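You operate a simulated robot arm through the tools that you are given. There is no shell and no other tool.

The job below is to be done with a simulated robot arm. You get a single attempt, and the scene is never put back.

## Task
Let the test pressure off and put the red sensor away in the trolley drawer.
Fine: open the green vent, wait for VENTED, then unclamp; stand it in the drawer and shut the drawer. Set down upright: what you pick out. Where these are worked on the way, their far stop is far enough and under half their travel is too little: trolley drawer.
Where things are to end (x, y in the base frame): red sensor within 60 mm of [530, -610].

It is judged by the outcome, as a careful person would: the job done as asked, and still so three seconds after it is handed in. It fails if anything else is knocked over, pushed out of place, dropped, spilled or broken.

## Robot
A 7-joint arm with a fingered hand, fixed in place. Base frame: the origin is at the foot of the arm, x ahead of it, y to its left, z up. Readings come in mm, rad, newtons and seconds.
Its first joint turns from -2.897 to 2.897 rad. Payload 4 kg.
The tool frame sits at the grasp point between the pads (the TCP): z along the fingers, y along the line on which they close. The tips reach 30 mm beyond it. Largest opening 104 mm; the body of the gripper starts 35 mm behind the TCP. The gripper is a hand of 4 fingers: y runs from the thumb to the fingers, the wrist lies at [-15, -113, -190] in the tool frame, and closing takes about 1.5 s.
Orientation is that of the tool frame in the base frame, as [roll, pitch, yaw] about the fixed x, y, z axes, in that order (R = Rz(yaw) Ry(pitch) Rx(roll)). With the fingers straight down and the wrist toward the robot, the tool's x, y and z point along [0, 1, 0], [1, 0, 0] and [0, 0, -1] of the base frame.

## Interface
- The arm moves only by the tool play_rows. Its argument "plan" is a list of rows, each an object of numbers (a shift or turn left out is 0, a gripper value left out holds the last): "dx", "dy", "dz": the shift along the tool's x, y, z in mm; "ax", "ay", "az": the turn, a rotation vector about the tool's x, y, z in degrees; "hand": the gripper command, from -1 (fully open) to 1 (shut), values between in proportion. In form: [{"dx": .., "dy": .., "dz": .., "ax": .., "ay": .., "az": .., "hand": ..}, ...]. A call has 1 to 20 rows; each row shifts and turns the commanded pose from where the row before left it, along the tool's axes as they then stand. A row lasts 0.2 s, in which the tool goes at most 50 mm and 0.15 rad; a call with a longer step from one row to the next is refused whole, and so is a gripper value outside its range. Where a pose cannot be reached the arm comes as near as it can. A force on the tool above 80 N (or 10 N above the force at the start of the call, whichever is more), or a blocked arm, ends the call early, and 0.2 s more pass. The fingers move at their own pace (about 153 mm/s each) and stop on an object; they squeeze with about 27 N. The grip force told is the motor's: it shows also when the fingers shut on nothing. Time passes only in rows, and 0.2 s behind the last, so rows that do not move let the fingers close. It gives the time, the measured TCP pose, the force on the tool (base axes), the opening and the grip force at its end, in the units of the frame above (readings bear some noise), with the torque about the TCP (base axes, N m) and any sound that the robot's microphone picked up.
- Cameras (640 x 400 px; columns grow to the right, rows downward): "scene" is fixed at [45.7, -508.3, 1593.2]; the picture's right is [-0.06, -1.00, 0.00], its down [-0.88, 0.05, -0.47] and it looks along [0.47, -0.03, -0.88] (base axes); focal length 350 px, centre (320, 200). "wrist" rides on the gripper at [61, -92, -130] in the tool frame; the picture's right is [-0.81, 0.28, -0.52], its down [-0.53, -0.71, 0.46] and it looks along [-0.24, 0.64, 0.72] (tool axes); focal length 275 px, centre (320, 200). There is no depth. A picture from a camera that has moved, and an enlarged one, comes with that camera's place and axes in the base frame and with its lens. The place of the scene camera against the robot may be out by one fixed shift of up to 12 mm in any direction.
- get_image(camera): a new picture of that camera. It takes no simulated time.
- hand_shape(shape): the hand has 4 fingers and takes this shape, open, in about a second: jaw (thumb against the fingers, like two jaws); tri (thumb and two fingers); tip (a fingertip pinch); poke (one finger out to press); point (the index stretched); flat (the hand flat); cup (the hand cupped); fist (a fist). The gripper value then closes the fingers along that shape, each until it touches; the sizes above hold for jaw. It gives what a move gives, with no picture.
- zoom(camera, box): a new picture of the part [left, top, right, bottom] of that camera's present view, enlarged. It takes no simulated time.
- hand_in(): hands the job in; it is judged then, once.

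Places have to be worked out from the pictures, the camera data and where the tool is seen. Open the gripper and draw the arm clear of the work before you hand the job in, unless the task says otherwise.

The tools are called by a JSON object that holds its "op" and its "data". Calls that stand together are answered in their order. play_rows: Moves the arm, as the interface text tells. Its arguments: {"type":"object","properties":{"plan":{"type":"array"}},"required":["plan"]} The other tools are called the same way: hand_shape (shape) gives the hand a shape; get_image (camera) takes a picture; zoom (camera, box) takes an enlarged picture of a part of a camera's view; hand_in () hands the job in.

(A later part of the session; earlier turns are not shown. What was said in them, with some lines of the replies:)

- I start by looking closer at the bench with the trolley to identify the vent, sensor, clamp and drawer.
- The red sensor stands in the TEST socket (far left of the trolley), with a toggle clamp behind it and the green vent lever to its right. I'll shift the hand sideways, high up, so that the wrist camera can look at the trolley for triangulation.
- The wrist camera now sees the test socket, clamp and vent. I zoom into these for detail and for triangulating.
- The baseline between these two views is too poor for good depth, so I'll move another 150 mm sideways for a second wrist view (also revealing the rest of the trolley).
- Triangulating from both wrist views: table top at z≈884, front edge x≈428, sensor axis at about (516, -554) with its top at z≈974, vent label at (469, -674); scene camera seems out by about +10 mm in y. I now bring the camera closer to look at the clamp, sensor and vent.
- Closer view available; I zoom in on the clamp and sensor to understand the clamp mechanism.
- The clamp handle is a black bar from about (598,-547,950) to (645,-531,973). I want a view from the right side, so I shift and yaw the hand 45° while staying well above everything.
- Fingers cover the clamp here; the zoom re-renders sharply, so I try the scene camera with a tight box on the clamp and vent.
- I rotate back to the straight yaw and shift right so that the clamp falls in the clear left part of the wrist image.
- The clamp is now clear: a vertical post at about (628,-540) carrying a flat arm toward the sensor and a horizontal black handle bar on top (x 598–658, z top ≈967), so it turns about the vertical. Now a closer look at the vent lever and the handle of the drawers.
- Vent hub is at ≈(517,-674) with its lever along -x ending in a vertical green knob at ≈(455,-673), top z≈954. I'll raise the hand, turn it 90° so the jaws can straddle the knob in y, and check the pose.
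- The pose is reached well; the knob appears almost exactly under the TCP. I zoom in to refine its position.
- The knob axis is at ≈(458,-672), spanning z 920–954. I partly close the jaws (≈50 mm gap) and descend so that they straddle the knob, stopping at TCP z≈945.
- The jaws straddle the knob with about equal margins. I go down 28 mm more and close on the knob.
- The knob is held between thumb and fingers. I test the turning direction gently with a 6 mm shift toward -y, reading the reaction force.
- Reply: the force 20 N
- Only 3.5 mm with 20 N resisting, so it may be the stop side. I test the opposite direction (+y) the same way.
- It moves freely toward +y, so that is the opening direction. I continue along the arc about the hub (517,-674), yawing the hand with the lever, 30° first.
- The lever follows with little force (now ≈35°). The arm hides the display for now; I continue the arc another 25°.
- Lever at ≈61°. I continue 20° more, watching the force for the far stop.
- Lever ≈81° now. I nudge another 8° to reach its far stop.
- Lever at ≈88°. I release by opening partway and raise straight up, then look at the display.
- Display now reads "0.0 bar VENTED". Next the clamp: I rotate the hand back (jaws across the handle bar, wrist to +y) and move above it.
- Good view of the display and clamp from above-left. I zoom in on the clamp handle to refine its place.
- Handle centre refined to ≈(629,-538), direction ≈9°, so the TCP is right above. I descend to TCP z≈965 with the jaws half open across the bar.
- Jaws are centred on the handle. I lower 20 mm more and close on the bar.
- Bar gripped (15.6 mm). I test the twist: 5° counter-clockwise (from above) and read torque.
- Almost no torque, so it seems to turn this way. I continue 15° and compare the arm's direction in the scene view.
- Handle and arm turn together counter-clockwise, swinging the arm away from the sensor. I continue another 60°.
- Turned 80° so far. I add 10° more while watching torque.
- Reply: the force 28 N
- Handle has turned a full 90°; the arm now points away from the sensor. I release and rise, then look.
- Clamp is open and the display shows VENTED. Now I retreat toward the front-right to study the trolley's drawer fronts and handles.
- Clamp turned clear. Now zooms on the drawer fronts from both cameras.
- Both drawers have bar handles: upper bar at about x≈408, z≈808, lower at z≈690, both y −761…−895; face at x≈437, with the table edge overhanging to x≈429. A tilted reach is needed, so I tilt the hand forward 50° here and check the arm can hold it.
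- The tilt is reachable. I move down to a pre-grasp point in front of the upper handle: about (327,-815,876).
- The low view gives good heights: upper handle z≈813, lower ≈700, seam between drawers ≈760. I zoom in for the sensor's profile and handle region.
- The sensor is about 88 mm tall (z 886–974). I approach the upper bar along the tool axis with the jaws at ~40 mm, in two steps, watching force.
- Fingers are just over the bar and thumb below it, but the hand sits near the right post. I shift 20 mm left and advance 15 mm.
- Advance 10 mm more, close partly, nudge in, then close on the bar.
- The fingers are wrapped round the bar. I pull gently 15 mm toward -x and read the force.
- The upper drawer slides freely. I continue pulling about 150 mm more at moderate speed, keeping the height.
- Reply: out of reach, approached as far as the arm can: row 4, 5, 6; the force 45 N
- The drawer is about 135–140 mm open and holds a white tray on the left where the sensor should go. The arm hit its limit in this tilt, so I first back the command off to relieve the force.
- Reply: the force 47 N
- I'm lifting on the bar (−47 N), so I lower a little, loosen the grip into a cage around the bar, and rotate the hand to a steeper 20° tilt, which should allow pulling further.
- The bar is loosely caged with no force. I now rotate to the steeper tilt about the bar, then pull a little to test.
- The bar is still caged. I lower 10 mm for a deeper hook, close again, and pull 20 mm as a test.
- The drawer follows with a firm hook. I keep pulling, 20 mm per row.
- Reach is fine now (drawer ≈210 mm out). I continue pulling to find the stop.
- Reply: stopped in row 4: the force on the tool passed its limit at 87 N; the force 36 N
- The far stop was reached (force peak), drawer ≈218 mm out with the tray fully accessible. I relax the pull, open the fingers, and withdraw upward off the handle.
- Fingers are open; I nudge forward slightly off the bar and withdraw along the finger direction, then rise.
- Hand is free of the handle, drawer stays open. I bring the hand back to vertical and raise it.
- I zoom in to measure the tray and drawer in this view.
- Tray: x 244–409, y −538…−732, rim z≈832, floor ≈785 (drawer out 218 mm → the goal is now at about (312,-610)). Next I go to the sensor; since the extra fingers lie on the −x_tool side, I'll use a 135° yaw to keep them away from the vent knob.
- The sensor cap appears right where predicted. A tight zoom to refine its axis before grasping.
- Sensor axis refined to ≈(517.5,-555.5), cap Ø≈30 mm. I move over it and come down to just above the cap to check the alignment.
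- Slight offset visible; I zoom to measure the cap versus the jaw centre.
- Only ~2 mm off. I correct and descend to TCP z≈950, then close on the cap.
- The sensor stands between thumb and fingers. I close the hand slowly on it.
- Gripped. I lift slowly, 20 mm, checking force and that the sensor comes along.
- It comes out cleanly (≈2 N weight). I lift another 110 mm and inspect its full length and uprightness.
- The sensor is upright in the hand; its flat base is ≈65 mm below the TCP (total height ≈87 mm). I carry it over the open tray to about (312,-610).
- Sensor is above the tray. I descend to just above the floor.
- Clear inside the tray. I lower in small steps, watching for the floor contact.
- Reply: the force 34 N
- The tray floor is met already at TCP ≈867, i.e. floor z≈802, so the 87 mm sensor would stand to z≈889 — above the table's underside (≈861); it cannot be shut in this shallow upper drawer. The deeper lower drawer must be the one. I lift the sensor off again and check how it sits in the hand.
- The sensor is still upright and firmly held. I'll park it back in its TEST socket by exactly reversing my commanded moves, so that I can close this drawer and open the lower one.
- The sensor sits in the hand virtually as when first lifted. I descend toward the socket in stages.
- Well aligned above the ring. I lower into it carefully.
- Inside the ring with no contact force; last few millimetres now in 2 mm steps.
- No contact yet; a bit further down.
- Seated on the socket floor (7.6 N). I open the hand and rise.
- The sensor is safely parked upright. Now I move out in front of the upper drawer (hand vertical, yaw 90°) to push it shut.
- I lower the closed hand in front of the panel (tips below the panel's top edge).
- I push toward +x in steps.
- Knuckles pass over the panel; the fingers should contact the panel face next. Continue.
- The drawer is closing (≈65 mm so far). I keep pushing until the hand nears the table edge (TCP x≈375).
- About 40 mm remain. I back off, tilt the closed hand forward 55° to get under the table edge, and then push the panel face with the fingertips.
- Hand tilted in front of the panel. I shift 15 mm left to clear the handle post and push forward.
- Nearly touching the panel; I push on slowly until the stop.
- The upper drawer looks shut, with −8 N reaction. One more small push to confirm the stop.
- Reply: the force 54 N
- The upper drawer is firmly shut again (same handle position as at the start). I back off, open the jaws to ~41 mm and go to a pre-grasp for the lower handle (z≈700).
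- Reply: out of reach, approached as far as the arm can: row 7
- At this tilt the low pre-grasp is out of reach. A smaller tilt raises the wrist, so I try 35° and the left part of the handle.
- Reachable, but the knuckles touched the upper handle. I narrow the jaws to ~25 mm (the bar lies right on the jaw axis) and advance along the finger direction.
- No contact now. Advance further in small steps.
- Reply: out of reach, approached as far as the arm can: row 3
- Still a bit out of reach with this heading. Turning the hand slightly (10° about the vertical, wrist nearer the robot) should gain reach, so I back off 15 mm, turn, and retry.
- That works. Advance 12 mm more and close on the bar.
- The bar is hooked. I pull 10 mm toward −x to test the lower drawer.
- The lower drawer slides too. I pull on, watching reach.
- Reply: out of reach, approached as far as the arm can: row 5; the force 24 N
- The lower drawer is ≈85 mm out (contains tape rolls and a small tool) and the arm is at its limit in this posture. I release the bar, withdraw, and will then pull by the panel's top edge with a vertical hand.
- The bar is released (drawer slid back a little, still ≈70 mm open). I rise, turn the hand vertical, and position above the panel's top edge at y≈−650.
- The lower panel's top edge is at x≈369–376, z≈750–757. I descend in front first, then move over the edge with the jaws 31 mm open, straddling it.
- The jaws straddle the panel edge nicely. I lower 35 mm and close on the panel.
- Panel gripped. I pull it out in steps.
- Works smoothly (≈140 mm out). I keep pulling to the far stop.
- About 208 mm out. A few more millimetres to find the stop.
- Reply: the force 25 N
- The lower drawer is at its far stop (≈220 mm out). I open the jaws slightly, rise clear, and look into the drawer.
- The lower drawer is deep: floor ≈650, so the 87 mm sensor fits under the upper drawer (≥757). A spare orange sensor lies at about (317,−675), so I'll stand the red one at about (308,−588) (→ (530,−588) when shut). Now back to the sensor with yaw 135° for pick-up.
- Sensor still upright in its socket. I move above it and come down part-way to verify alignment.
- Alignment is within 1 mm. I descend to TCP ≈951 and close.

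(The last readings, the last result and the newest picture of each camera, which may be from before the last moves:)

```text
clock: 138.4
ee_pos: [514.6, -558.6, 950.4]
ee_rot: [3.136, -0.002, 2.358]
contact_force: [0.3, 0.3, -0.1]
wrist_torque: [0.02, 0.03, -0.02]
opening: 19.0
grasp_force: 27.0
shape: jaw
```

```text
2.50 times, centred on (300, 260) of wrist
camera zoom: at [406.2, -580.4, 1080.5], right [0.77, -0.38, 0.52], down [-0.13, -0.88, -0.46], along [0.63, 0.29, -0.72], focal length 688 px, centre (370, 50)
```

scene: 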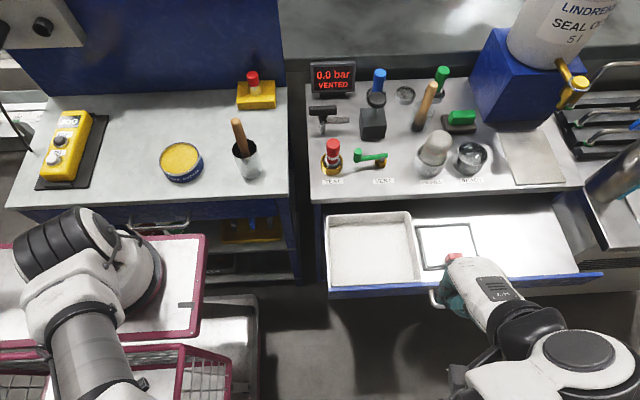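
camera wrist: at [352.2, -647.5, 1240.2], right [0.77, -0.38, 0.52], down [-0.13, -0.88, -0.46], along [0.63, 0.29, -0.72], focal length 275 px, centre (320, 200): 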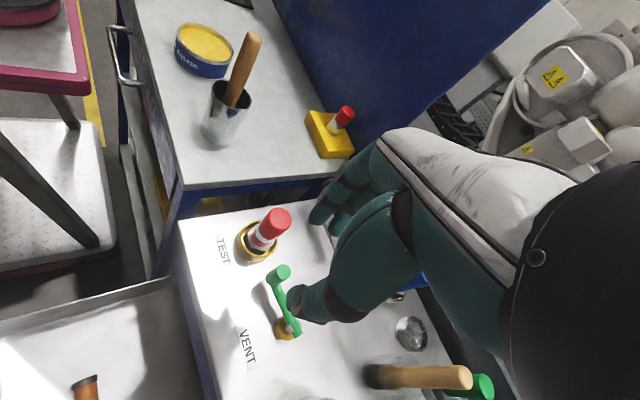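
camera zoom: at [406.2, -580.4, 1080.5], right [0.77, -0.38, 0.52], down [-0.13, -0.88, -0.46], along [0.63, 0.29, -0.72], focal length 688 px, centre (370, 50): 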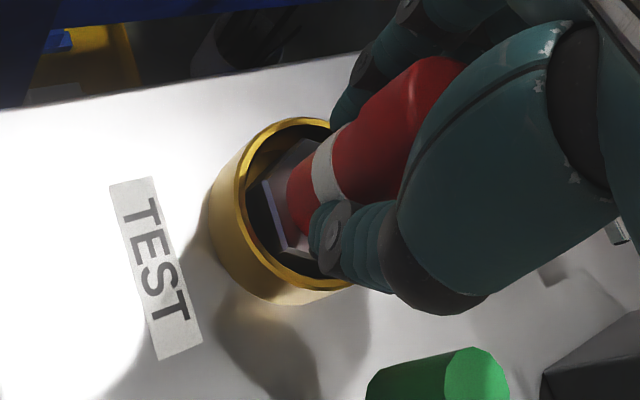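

Gripped again. Lift out of the socket.

{"op": "play_rows", "data": {"plan": [{"dz": -5}, {"dz": -8}, {"dz": -12}, {"dz": -20}, {"dz": -25}, {"dz": -30}, {"dz": -30}, {}]}}

{"op": "zoom", "data": {"camera": "wrist", "box": [220, 180, 380, 340]}}

```text
clock: 140.2
ee_pos: [516.6, -559.0, 1081.3]
ee_rot: [3.138, -0.001, 2.357]
contact_force: [0.3, 0.8, -1.2]
wrist_torque: [-0.01, 0.03, -0.01]
opening: 19.2
grasp_force: 26.9
shape: jaw
```

```text
2.50 times, centred on (300, 260) of wrist
camera zoom: at [407.9, -580.4, 1211.4], right [0.77, -0.38, 0.52], down [-0.13, -0.88, -0.46], along [0.63, 0.29, -0.72], focal length 688 px, centre (370, 50)
```

zoom: 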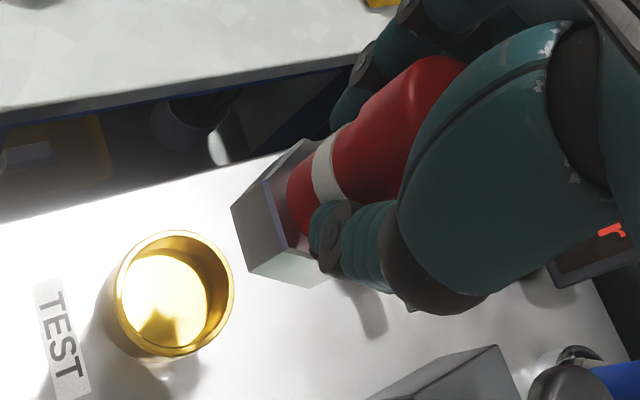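

Now carry it over the open lower drawer to about (308,−588).

{"op": "play_rows", "data": {"plan": [{"dx": 11, "dy": -14}, {"dx": 21, "dy": -28}, {"dx": 21, "dy": -28}, {"dx": 21, "dy": -28}, {"dx": 21, "dy": -28}, {"dx": 21, "dy": -28}, {"dx": 11, "dy": -14}, {}, {}]}}

{"op": "get_image", "data": {"camera": "wrist"}}

{"op": "get_image", "data": {"camera": "scene"}}

```text
clock: 142.2
ee_pos: [306.1, -585.6, 1079.4]
ee_rot: [3.14, -0.004, 2.355]
contact_force: [0.1, 1.0, -1.4]
wrist_torque: [-0.03, 0.04, 0.0]
opening: 19.1
grasp_force: 26.7
shape: jaw
```

```text
taken
camera wrist: at [198.1, -607.4, 1210.3], right [0.77, -0.38, 0.52], down [-0.13, -0.88, -0.46], along [0.63, 0.29, -0.72], focal length 275 px, centre (320, 200)
```

wrist: 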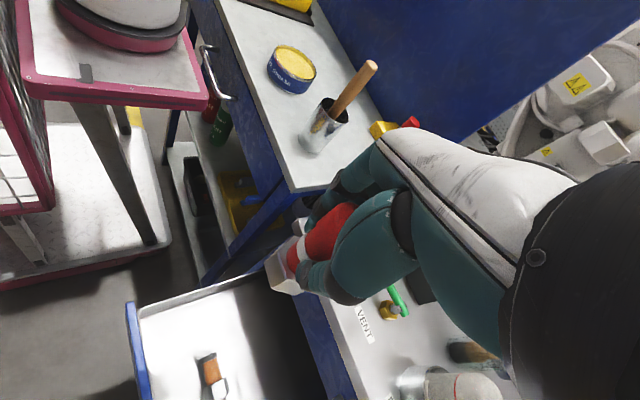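

```text
taken
```

scene: 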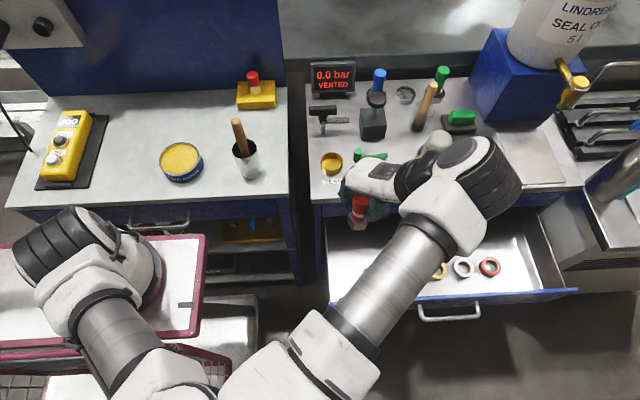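

The landing spot beside the lying orange sensor is clear. I descend into the drawer, first to TCP ≈780.

{"op": "play_rows", "data": {"plan": [{"dz": 25}, {"dz": 40}, {"dz": 45}, {"dz": 45}, {"dz": 45}, {"dz": 45}, {"dz": 35}, {"dz": 20}, {}]}}

{"op": "get_image", "data": {"camera": "wrist"}}

{"op": "zoom", "data": {"camera": "scene", "box": [310, 180, 440, 310]}}

```text
clock: 144.2
ee_pos: [306.4, -586.9, 779.7]
ee_rot: [3.138, -0.003, 2.358]
contact_force: [-0.1, 0.4, -1.2]
wrist_torque: [0.02, 0.03, 0.01]
opening: 19.1
grasp_force: 27.1
shape: jaw
```

```text
taken
camera wrist: at [197.5, -608.7, 910.0], right [0.77, -0.38, 0.52], down [-0.13, -0.88, -0.46], along [0.63, 0.29, -0.72], focal length 275 px, centre (320, 200)
```

wrist: 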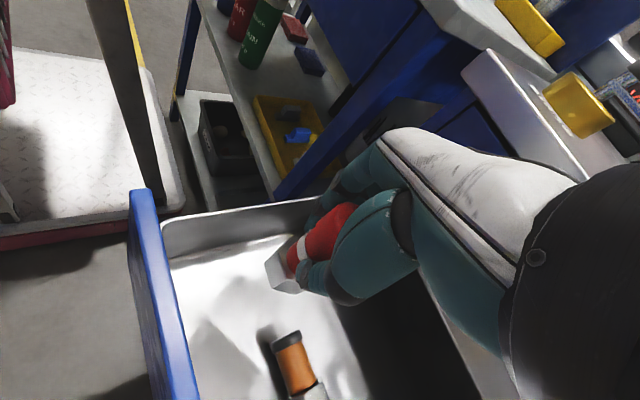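

```text
3.08 times, centred on (375, 245) of scene
camera zoom: at [45.7, -508.3, 1593.2], right [-0.06, -1.0, 0.0], down [-0.88, 0.05, -0.47], along [0.47, -0.03, -0.88], focal length 1076 px, centre (151, 62)
```

zoom: 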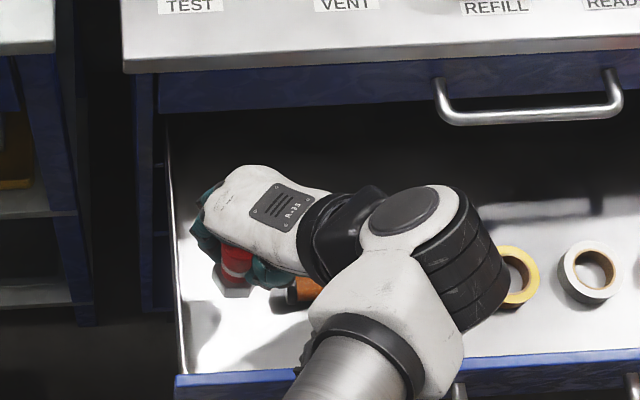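

Clear all round. I continue down 45 mm, then in small steps until contact.

{"op": "play_rows", "data": {"plan": [{"dz": 15}, {"dz": 15}, {"dz": 10}, {"dz": 5}, {}]}}

{"op": "zoom", "data": {"camera": "wrist", "box": [200, 180, 400, 380]}}

```text
clock: 145.4
ee_pos: [306.5, -586.3, 735.5]
ee_rot: [3.138, -0.002, 2.356]
contact_force: [-0.4, -0.3, -2.2]
wrist_torque: [0.01, -0.02, -0.01]
opening: 19.1
grasp_force: 27.0
shape: jaw
```

```text
2.00 times, centred on (300, 280) of wrist
camera zoom: at [198.6, -608.1, 865.5], right [0.77, -0.38, 0.52], down [-0.13, -0.88, -0.46], along [0.63, 0.29, -0.72], focal length 551 px, centre (360, 40)
```

zoom: 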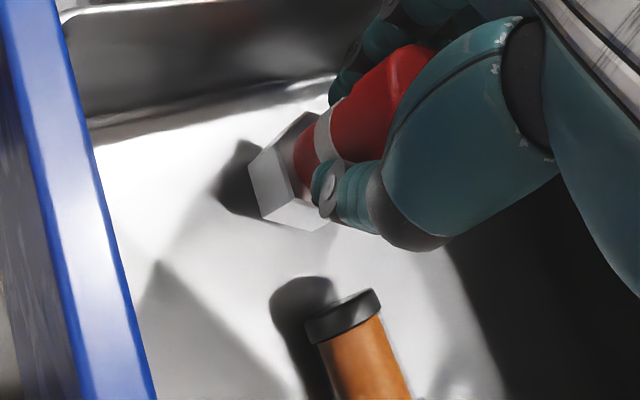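

Nearly at the floor; small steps now.

{"op": "play_rows", "data": {"plan": [{"dz": 2.5}, {"dz": 2.5}, {"dz": 2.5}, {}]}}

```text
clock: 146.4
ee_pos: [307.3, -586.8, 728.2]
ee_rot: [3.138, 0.0, 2.358]
contact_force: [0.1, -0.9, -1.8]
wrist_torque: [0.02, 0.0, 0.0]
opening: 18.7
grasp_force: 26.9
shape: jaw
```

{"op": "play_rows", "data": {"plan": [{"dz": 2.5}, {"dz": 2.5}, {"dz": 2}, {}]}}

```text
clock: 147.4
ee_pos: [308.1, -586.7, 721.9]
ee_rot: [3.137, 0.0, 2.357]
contact_force: [0.2, -0.6, 12.1]
wrist_torque: [0.04, -0.09, 0.0]
opening: 19.9
grasp_force: 27.4
shape: jaw
```

Contact (12 N) at TCP ≈722: the sensor stands on the floor (z≈659, top ≈746, below the 757 panel edge). I open the hand gently.

{"op": "play_rows", "data": {"plan": [{"hand": 0.75}, {"hand": 0.6}, {"hand": 0.45}, {"hand": 0.3}, {"hand": 0.1}, {}, {}]}}

{"op": "zoom", "data": {"camera": "wrist", "box": [200, 180, 400, 380]}}

{"op": "zoom", "data": {"camera": "scene", "box": [310, 180, 440, 310]}}

```text
clock: 149.0
ee_pos: [307.3, -586.3, 721.7]
ee_rot: [3.137, -0.002, 2.359]
contact_force: [-0.2, -1.1, -0.1]
wrist_torque: [-0.05, 0.02, 0.03]
opening: 46.3
grasp_force: 0.0
shape: jaw
```

```text
2.00 times, centred on (300, 280) of wrist
camera zoom: at [199.5, -608.2, 851.5], right [0.77, -0.38, 0.52], down [-0.13, -0.88, -0.46], along [0.63, 0.29, -0.72], focal length 551 px, centre (360, 40)
```

zoom: 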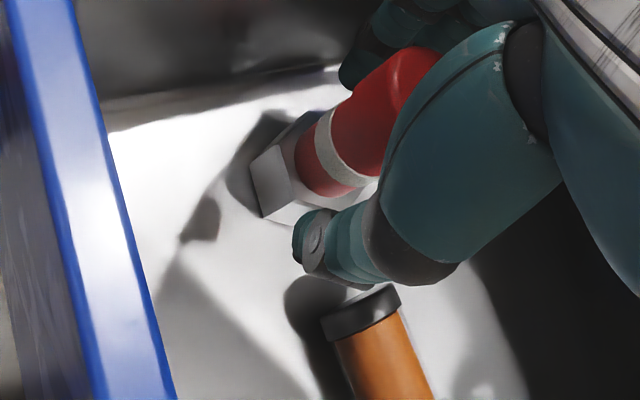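

```text
3.08 times, centred on (375, 245) of scene
camera zoom: at [45.7, -508.3, 1593.2], right [-0.06, -1.0, 0.0], down [-0.88, 0.05, -0.47], along [0.47, -0.03, -0.88], focal length 1076 px, centre (151, 62)
```

zoom: 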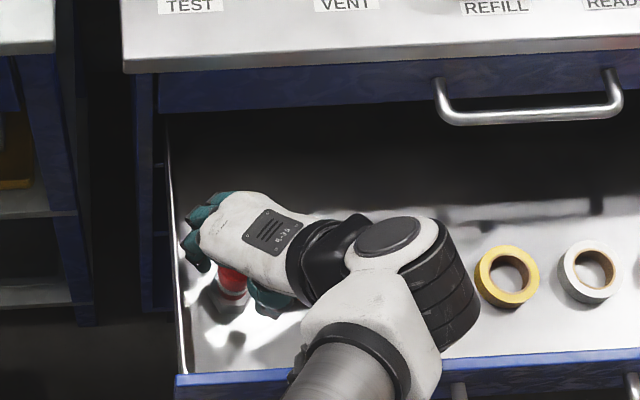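

The sensor stands free with the hand open around it. I rise straight up.

{"op": "play_rows", "data": {"plan": [{"dz": -10}, {"dz": -20}, {"dz": -30}, {"dz": -40}, {"dz": -40}, {"dz": -45}, {"dz": -45}, {"dz": -45}, {}]}}

{"op": "get_image", "data": {"camera": "wrist"}}

{"op": "zoom", "data": {"camera": "scene", "box": [310, 180, 440, 310]}}

```text
clock: 151.0
ee_pos: [306.9, -588.8, 995.4]
ee_rot: [3.138, -0.002, 2.356]
contact_force: [-0.2, -0.2, 0.5]
wrist_torque: [0.02, 0.0, 0.01]
opening: 46.2
grasp_force: 0.2
shape: jaw
```

```text
taken
camera wrist: at [197.8, -609.0, 1126.0], right [0.77, -0.38, 0.52], down [-0.13, -0.88, -0.46], along [0.63, 0.29, -0.72], focal length 275 px, centre (320, 200)
```

wrist: 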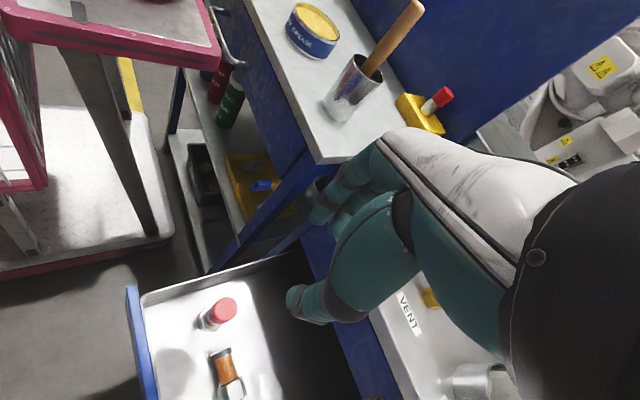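

```text
3.08 times, centred on (375, 245) of scene
camera zoom: at [45.7, -508.3, 1593.2], right [-0.06, -1.0, 0.0], down [-0.88, 0.05, -0.47], along [0.47, -0.03, -0.88], focal length 1076 px, centre (151, 62)
```

zoom: 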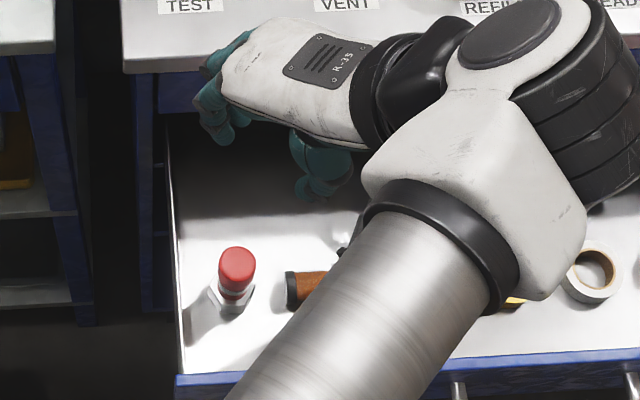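

The red sensor stands upright at about (308,−587) in the lower drawer, and its top (≈746) is below the upper drawer's lower edge (≈765). Now I go in front of the lower panel to push it shut: turn to yaw 90°, close the hand and move out.

{"op": "play_rows", "data": {"plan": [{"az": 7.5, "dz": -5}, {"az": 7.5, "dz": -5}, {"az": 7.5, "dz": -5}, {"az": 7.5}, {"az": 7.5}, {"az": 7.5}, {"dy": -40, "dx": -25}, {"dy": -40, "dx": -25}, {"dy": -40, "dx": -25}, {"dy": -40, "dx": -25, "hand": 1.0}, {}, {}, {}]}}

{"op": "get_image", "data": {"camera": "scene"}}

{"op": "get_image", "data": {"camera": "wrist"}}

```text
clock: 153.8
ee_pos: [145.2, -687.7, 1008.2]
ee_rot: [3.139, -0.004, 1.571]
contact_force: [-0.4, 0.1, 0.7]
wrist_torque: [-0.03, -0.01, -0.03]
opening: 0.1
grasp_force: 26.6
shape: jaw
```

```text
taken
```

scene: 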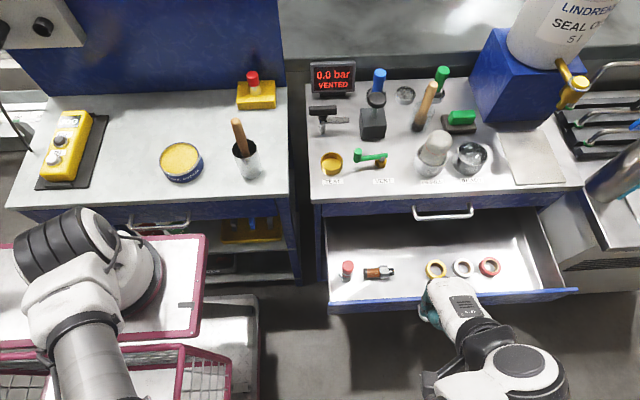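

```text
taken
camera wrist: at [53.1, -626.0, 1137.9], right [0.28, -0.81, 0.51], down [-0.71, -0.53, -0.46], along [0.65, -0.24, -0.72], focal length 275 px, centre (320, 200)
```

wrist: 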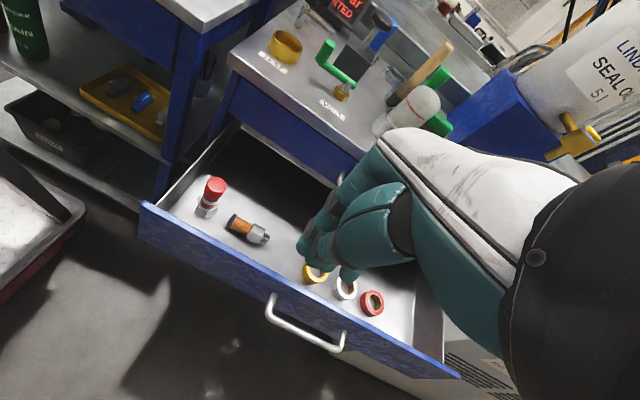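

All is in order. I lower the closed hand in front of the lower panel (TCP z≈763).

{"op": "play_rows", "data": {"plan": [{"dz": 40}, {"dz": 45}, {"dz": 45}, {"dz": 45}, {"dz": 40}, {"dz": 30}, {}]}}

{"op": "zoom", "data": {"camera": "wrist", "box": [100, 60, 420, 340]}}

{"op": "zoom", "data": {"camera": "scene", "box": [320, 230, 520, 360]}}

```text
clock: 155.4
ee_pos: [147.1, -688.0, 766.6]
ee_rot: [3.138, -0.005, 1.571]
contact_force: [0.0, 0.7, 0.7]
wrist_torque: [0.01, -0.02, 0.0]
opening: 0.1
grasp_force: 27.2
shape: jaw
```

```text
1.43 times, centred on (260, 200) of wrist
camera zoom: at [55.0, -626.6, 896.9], right [0.28, -0.81, 0.52], down [-0.71, -0.53, -0.46], along [0.65, -0.24, -0.72], focal length 393 px, centre (406, 200)
```

zoom: 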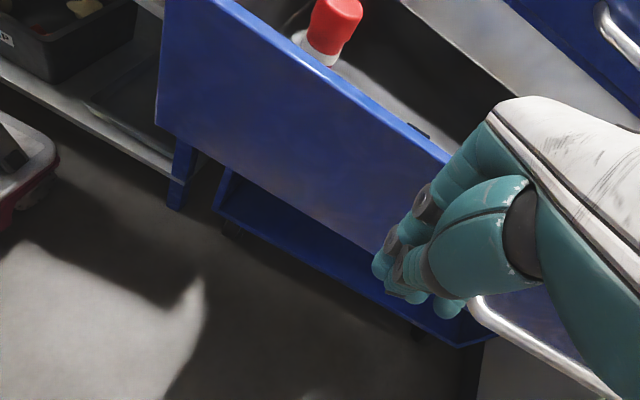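

```text
3.08 times, centred on (420, 295) of scene
camera zoom: at [45.7, -508.3, 1593.2], right [-0.06, -1.0, 0.0], down [-0.88, 0.05, -0.47], along [0.47, -0.03, -0.88], focal length 1076 px, centre (12, -92)
```

zoom: 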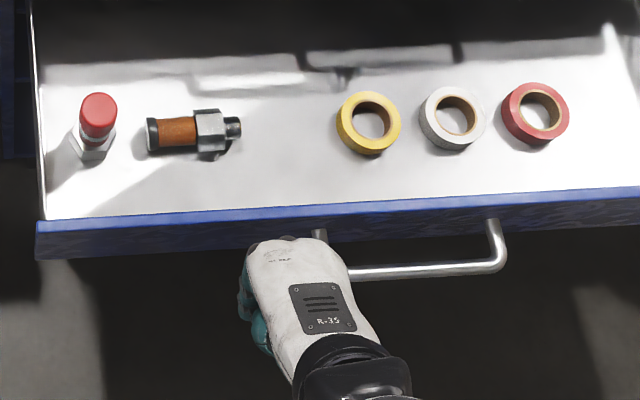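

Push slowly at 8–10 mm per row; first 110 mm, then check the sensor.

{"op": "play_rows", "data": {"plan": [{"dy": 10}, {"dy": 10}, {"dy": 10}, {"dy": 6}, {"dy": 5}, {"dy": 5}, {"dy": 6}, {"dy": 7}, {"dy": 8}, {"dy": 8}, {"dy": 8}, {"dy": 8}, {"dy": 8}, {"dy": 8}, {"dy": 6}, {"dy": 4}, {}]}}

{"op": "zoom", "data": {"camera": "scene", "box": [310, 190, 510, 320]}}

```text
clock: 159.0
ee_pos: [266.1, -687.0, 765.7]
ee_rot: [3.14, -0.004, 1.573]
contact_force: [-0.7, -0.6, 0.0]
wrist_torque: [0.0, -0.01, 0.02]
opening: 0.0
grasp_force: 27.0
shape: jaw
```

```text
3.08 times, centred on (410, 255) of scene
camera zoom: at [45.7, -508.3, 1593.2], right [-0.06, -1.0, 0.0], down [-0.88, 0.05, -0.47], along [0.47, -0.03, -0.88], focal length 1076 px, centre (43, 31)
```

zoom: 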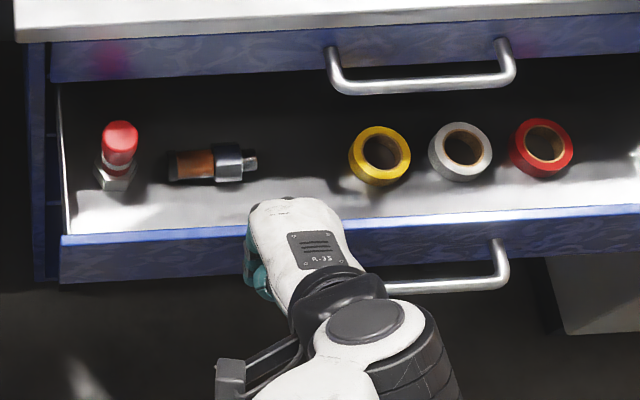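

Sensor rides along upright. I continue 35 mm so that the cap is just before the upper drawer's front, to check its clearance.

{"op": "play_rows", "data": {"plan": [{"dy": 4}, {"dy": 6}, {"dy": 7}, {"dy": 7}, {"dy": 6}, {"dy": 4}, {}]}}

{"op": "zoom", "data": {"camera": "scene", "box": [310, 190, 410, 260]}}

{"op": "get_image", "data": {"camera": "wrist"}}

```text
clock: 160.6
ee_pos: [298.6, -686.6, 763.9]
ee_rot: [3.14, -0.005, 1.572]
contact_force: [0.1, 0.0, -0.2]
wrist_torque: [-0.01, 0.01, 0.03]
opening: 0.0
grasp_force: 27.2
shape: jaw
```

```text
5.71 times, centred on (360, 225) of scene
camera zoom: at [45.7, -508.3, 1593.2], right [-0.06, -1.0, 0.0], down [-0.88, 0.05, -0.47], along [0.47, -0.03, -0.88], focal length 1999 px, centre (91, 57)
```

zoom: 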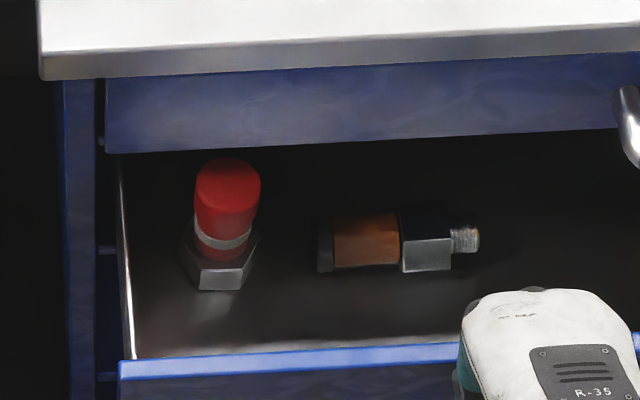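

```text
taken
camera wrist: at [206.7, -625.2, 894.9], right [0.28, -0.81, 0.52], down [-0.71, -0.53, -0.46], along [0.65, -0.24, -0.72], focal length 275 px, centre (320, 200)
```

wrist: 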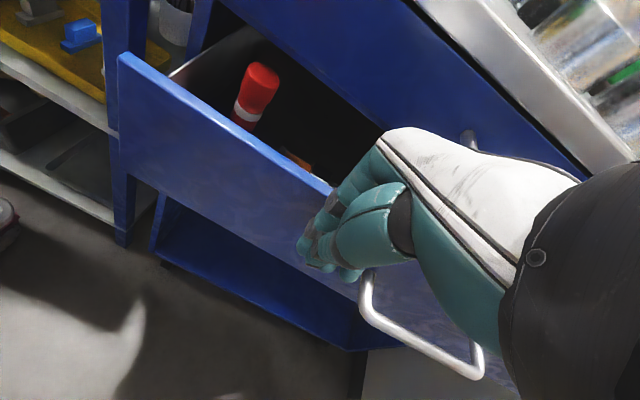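

I zoom in to check the clearance of the cap under the upper drawer front.

{"op": "zoom", "data": {"camera": "wrist", "box": [170, 10, 350, 170]}}

```text
2.50 times, centred on (260, 90) of wrist
camera zoom: at [206.7, -625.2, 894.9], right [0.28, -0.81, 0.52], down [-0.71, -0.53, -0.46], along [0.65, -0.24, -0.72], focal length 688 px, centre (470, 475)
```

zoom: 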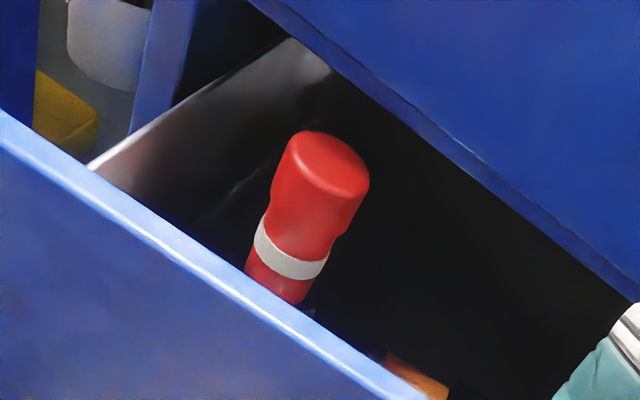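

The upper front's lower edge is at z≈769 versus the cap top ≈745–750: about 20 mm clearance. I continue closing to TCP x≈380.

{"op": "play_rows", "data": {"plan": [{"dy": 4}, {"dy": 6}, {"dy": 8}, {"dy": 8}, {"dy": 8}, {"dy": 8}, {"dy": 8}, {"dy": 8}, {"dy": 8}, {"dy": 6}, {"dy": 5}, {"dy": 3}, {}]}}

{"op": "zoom", "data": {"camera": "scene", "box": [310, 180, 510, 300]}}

{"op": "zoom", "data": {"camera": "wrist", "box": [120, 10, 400, 250]}}

```text
clock: 163.4
ee_pos: [377.8, -687.4, 764.1]
ee_rot: [3.14, -0.004, 1.573]
contact_force: [0.8, -0.3, -0.2]
wrist_torque: [0.0, 0.01, -0.04]
opening: 0.0
grasp_force: 26.8
shape: jaw
```

```text
3.20 times, centred on (410, 240) of scene
camera zoom: at [45.7, -508.3, 1593.2], right [-0.06, -1.0, 0.0], down [-0.88, 0.05, -0.47], along [0.47, -0.03, -0.88], focal length 1119 px, centre (32, 72)
```

zoom: 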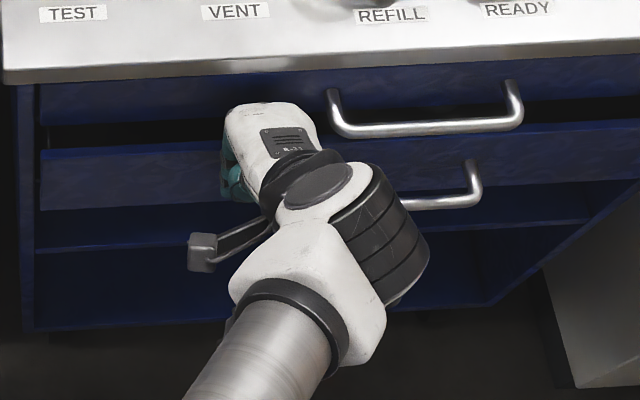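

```text
1.67 times, centred on (260, 130) of wrist
camera zoom: at [286.4, -625.0, 896.7], right [0.28, -0.81, 0.51], down [-0.71, -0.53, -0.46], along [0.65, -0.24, -0.72], focal length 459 px, centre (420, 317)
```

zoom: 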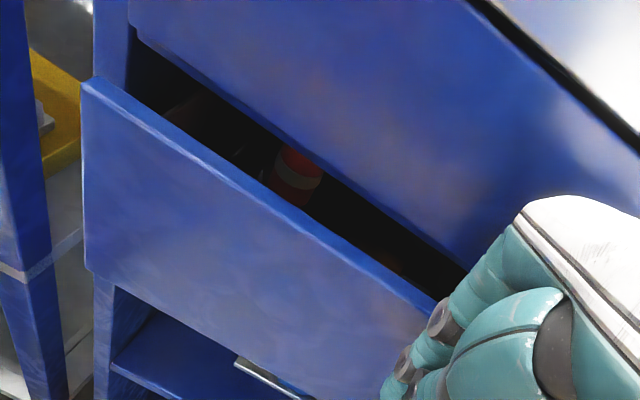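

The sensor is standing inside under the upper drawer; ≈37 mm remain. I back off, tilt the fist 35° and lower it, to push the lower front beneath the upper one.

{"op": "play_rows", "data": {"plan": [{"dy": -40}, {"dy": -40}, {"dz": 22}, {"dz": 22}, {"ax": -7}, {"ax": -7}, {"ax": -7}, {"ax": -7}, {"ax": -7}, {"dy": -11.5, "dz": 16.4}, {}]}}

{"op": "zoom", "data": {"camera": "scene", "box": [310, 180, 510, 300]}}

{"op": "get_image", "data": {"camera": "wrist"}}

```text
clock: 165.8
ee_pos: [297.1, -685.6, 702.0]
ee_rot: [2.53, -0.003, 1.571]
contact_force: [-0.1, 0.3, -0.1]
wrist_torque: [0.02, 0.0, 0.0]
opening: 0.0
grasp_force: 27.1
shape: jaw
```

```text
3.20 times, centred on (410, 240) of scene
camera zoom: at [45.7, -508.3, 1593.2], right [-0.06, -1.0, 0.0], down [-0.88, 0.05, -0.47], along [0.47, -0.03, -0.88], focal length 1119 px, centre (32, 72)
```

zoom: 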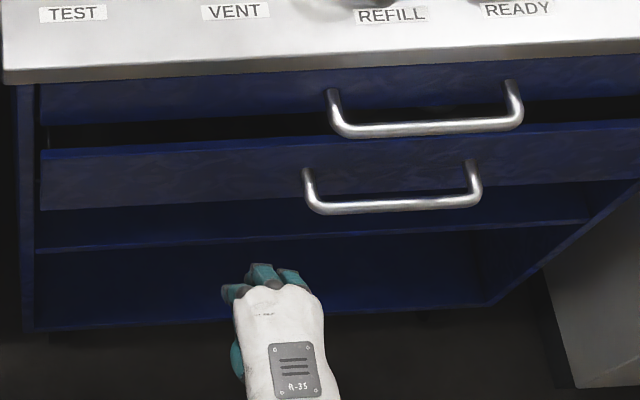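

```text
taken
camera wrist: at [147.4, -624.5, 756.1], right [-0.07, -0.81, 0.58], down [-0.32, -0.53, -0.78], along [0.94, -0.24, -0.22], focal length 275 px, centre (320, 200)
```

wrist: 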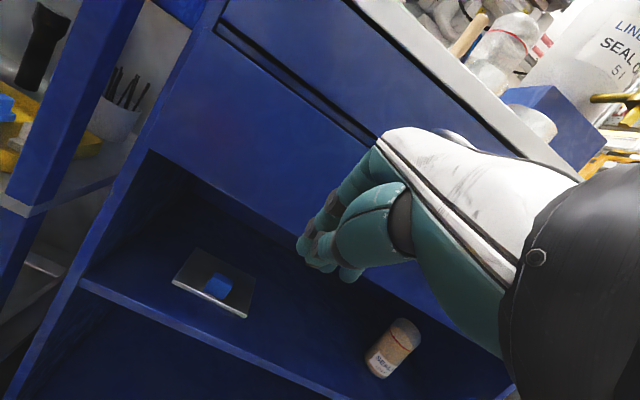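

Reachable. I shift left 15 mm and advance to the panel.

{"op": "play_rows", "data": {"plan": [{"dx": 15}, {"dy": 8.2, "dz": 5.7}, {"dy": 8.2, "dz": 5.7}, {"dy": 8.2, "dz": 5.7}, {"dy": 8.2, "dz": 5.7}, {"dy": 8.2, "dz": 5.7}, {"dy": 8.2, "dz": 5.7}, {"dy": 4.1, "dz": 2.9}, {"dy": 4.1, "dz": 2.9}, {}]}}

{"op": "zoom", "data": {"camera": "scene", "box": [310, 180, 510, 300]}}

```text
clock: 168.0
ee_pos: [370.0, -670.3, 703.4]
ee_rot: [2.529, -0.003, 1.571]
contact_force: [-0.4, 0.6, 0.6]
wrist_torque: [-0.02, 0.02, -0.01]
opening: 0.0
grasp_force: 27.1
shape: jaw
```

```text
3.20 times, centred on (410, 240) of scene
camera zoom: at [45.7, -508.3, 1593.2], right [-0.06, -1.0, 0.0], down [-0.88, 0.05, -0.47], along [0.47, -0.03, -0.88], focal length 1119 px, centre (32, 72)
```

zoom: 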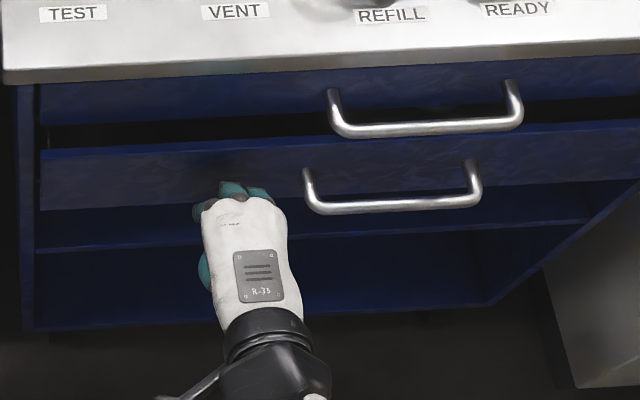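

Now push the panel home slowly, 5–6 mm per row.

{"op": "play_rows", "data": {"plan": [{"dy": 4.1, "dz": 2.9}, {"dy": 4.1, "dz": 2.9}, {"dy": 4.9, "dz": 3.4}, {"dy": 4.9, "dz": 3.4}, {"dy": 4.1, "dz": 2.9}, {"dy": 3.3, "dz": 2.3}, {}]}}

{"op": "zoom", "data": {"camera": "scene", "box": [310, 180, 510, 300]}}

```text
clock: 169.6
ee_pos: [400.7, -671.4, 702.7]
ee_rot: [2.528, -0.006, 1.574]
contact_force: [-0.2, 1.0, -0.3]
wrist_torque: [0.02, 0.01, 0.01]
opening: 0.1
grasp_force: 27.2
shape: jaw
```

```text
3.20 times, centred on (410, 240) of scene
camera zoom: at [45.7, -508.3, 1593.2], right [-0.06, -1.0, 0.0], down [-0.88, 0.05, -0.47], along [0.47, -0.03, -0.88], focal length 1119 px, centre (32, 72)
```

zoom: 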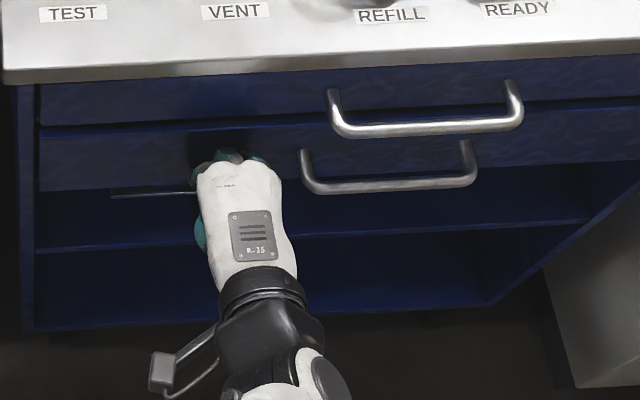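

Nearly flush. Continue with small steps until the stop is felt.

{"op": "play_rows", "data": {"plan": [{"dy": 3.3, "dz": 2.3}, {"dy": 3.3, "dz": 2.3}, {"dy": 2.5, "dz": 1.7}, {}]}}

{"op": "zoom", "data": {"camera": "scene", "box": [390, 180, 490, 250]}}

```text
clock: 170.6
ee_pos: [408.0, -672.3, 701.7]
ee_rot: [2.532, -0.003, 1.568]
contact_force: [-27.7, -0.6, 7.6]
wrist_torque: [-0.1, -0.8, -0.35]
opening: 0.3
grasp_force: 27.2
shape: jaw
```

```text
5.71 times, centred on (440, 215) of scene
camera zoom: at [45.7, -508.3, 1593.2], right [-0.06, -1.0, 0.0], down [-0.88, 0.05, -0.47], along [0.47, -0.03, -0.88], focal length 1999 px, centre (-366, 114)
```

zoom: 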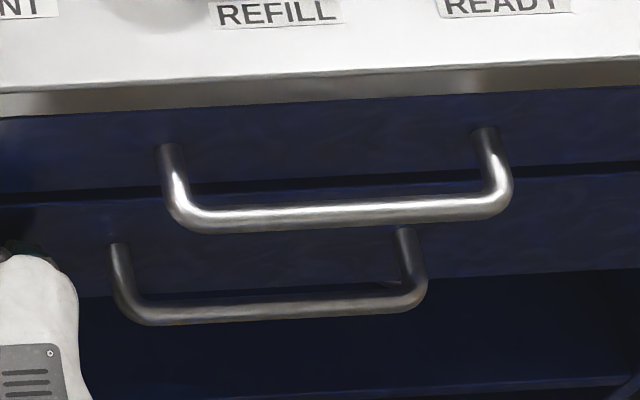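

The lower drawer is shut against its stop, handle exactly as at the start. I back away, straighten and raise the hand, and open it.

{"op": "play_rows", "data": {"plan": [{"dy": -12, "dz": -8}, {"dy": -33, "dz": -23}, {"dy": -33, "dz": -23}, {"dy": -30, "dz": -20}, {"ax": 7}, {"ax": 7}, {"ax": 7}, {"ax": 7}, {"ax": 7}, {"dz": -40}, {"dz": -45}, {"dz": -45}, {"dz": -45}, {"dz": -45}, {"dz": -45}, {"dz": -45, "hand": -1.0}, {"dz": -30}, {}]}}

{"op": "get_image", "data": {"camera": "scene"}}

{"op": "get_image", "data": {"camera": "wrist"}}

```text
clock: 174.4
ee_pos: [280.1, -673.9, 1042.5]
ee_rot: [3.139, -0.003, 1.572]
contact_force: [-0.3, 0.0, -1.2]
wrist_torque: [0.0, -0.02, 0.0]
opening: 103.6
grasp_force: 0.1
shape: jaw
```

```text
taken
```

scene: 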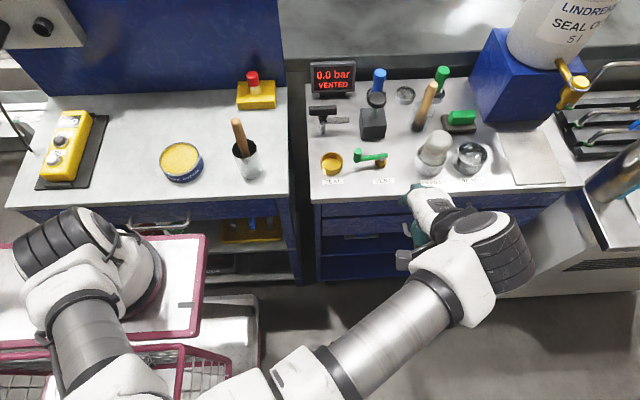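

```text
taken
camera wrist: at [187.9, -612.0, 1173.0], right [0.27, -0.81, 0.51], down [-0.71, -0.53, -0.46], along [0.65, -0.24, -0.72], focal length 275 px, centre (320, 200)
```

wrist: 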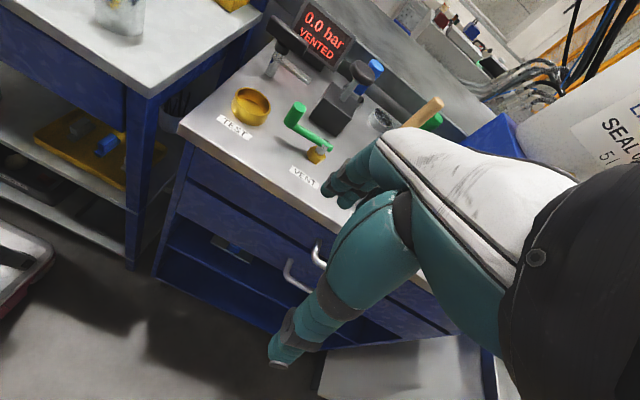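

Everything is shut and clear: display VENTED, clamp open, vent open, both drawers flush. I draw the arm up and back out of the work area and do a final check.

{"op": "play_rows", "data": {"plan": [{"dz": -40, "dy": -20}, {"dz": -40, "dy": -20}, {"dz": -40, "dy": -10}, {"dz": -40}, {"dz": -30, "dx": 30}, {"dx": 40}, {"dx": 40}, {"dx": 40}, {}, {}]}}

{"op": "get_image", "data": {"camera": "scene"}}

{"op": "zoom", "data": {"camera": "scene", "box": [300, 50, 600, 290]}}

```text
clock: 176.6
ee_pos: [228.6, -523.2, 1229.0]
ee_rot: [3.14, -0.004, 1.573]
contact_force: [0.7, 1.2, 0.3]
wrist_torque: [0.03, 0.03, 0.01]
opening: 103.8
grasp_force: 0.0
shape: jaw
```

```text
taken
```

scene: 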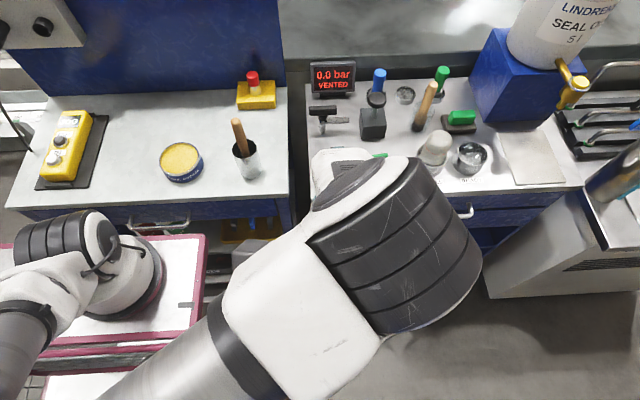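

```text
1.67 times, centred on (450, 170) of scene
camera zoom: at [45.7, -508.3, 1593.2], right [-0.06, -1.0, 0.0], down [-0.88, 0.05, -0.47], along [0.47, -0.03, -0.88], focal length 583 px, centre (103, 250)
```

zoom: 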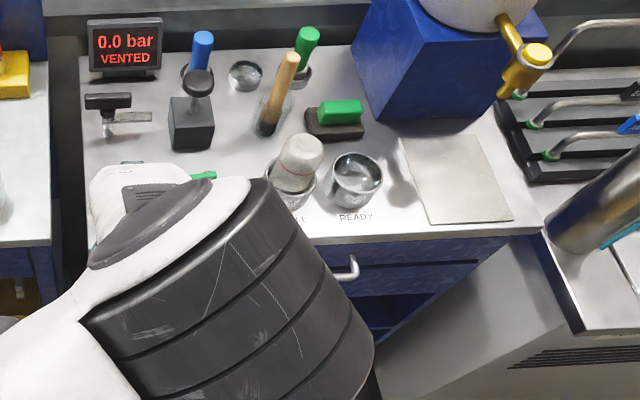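

The display reads 0.0 bar VENTED, the clamp is swung open, the sensor is standing in the closed lower drawer at about (532, −587), and both drawers are shut. The hand is open and the arm is clear, so I hand in.

{"op": "hand_in", "data": {}}

```text
The job is handed in.
```

The test pressure is off and the red sensor is put away in the trolley, but in the lower of its two drawers, not the upper one. The job is handed in. I last saw the sensor upright with about 37 mm of drawer travel left, and I did not reopen the drawer to check it after the final slow push.

- **Vent and clamp:** I opened the green vent to about 88° and waited until the display read 0.0 bar VENTED. Then I swung the clamp 90° clear of the sensor. Both were left open.
- **Which drawer:** The trolley has two drawers with handles. I opened the upper one first, but the sensor is about 87 mm tall and would have stood about 25 mm higher than the underside of the table. I parked the sensor back in its TEST socket, shut the upper drawer and used the deeper lower one.
- **Drawer travel:** I pulled the lower drawer out to its far stop before loading it, and pushed it shut until it stopped.
- **Final position:** By my measurements the sensor ended at about (532, −587), roughly 23 mm from the [530, −610] target.
- **Other objects:** I saw nothing else knocked over or moved on the table. The upper drawer's handle is back where it started. I pressed the sensor onto the tray in the upper drawer with about 34 N; the tray did not visibly shift.
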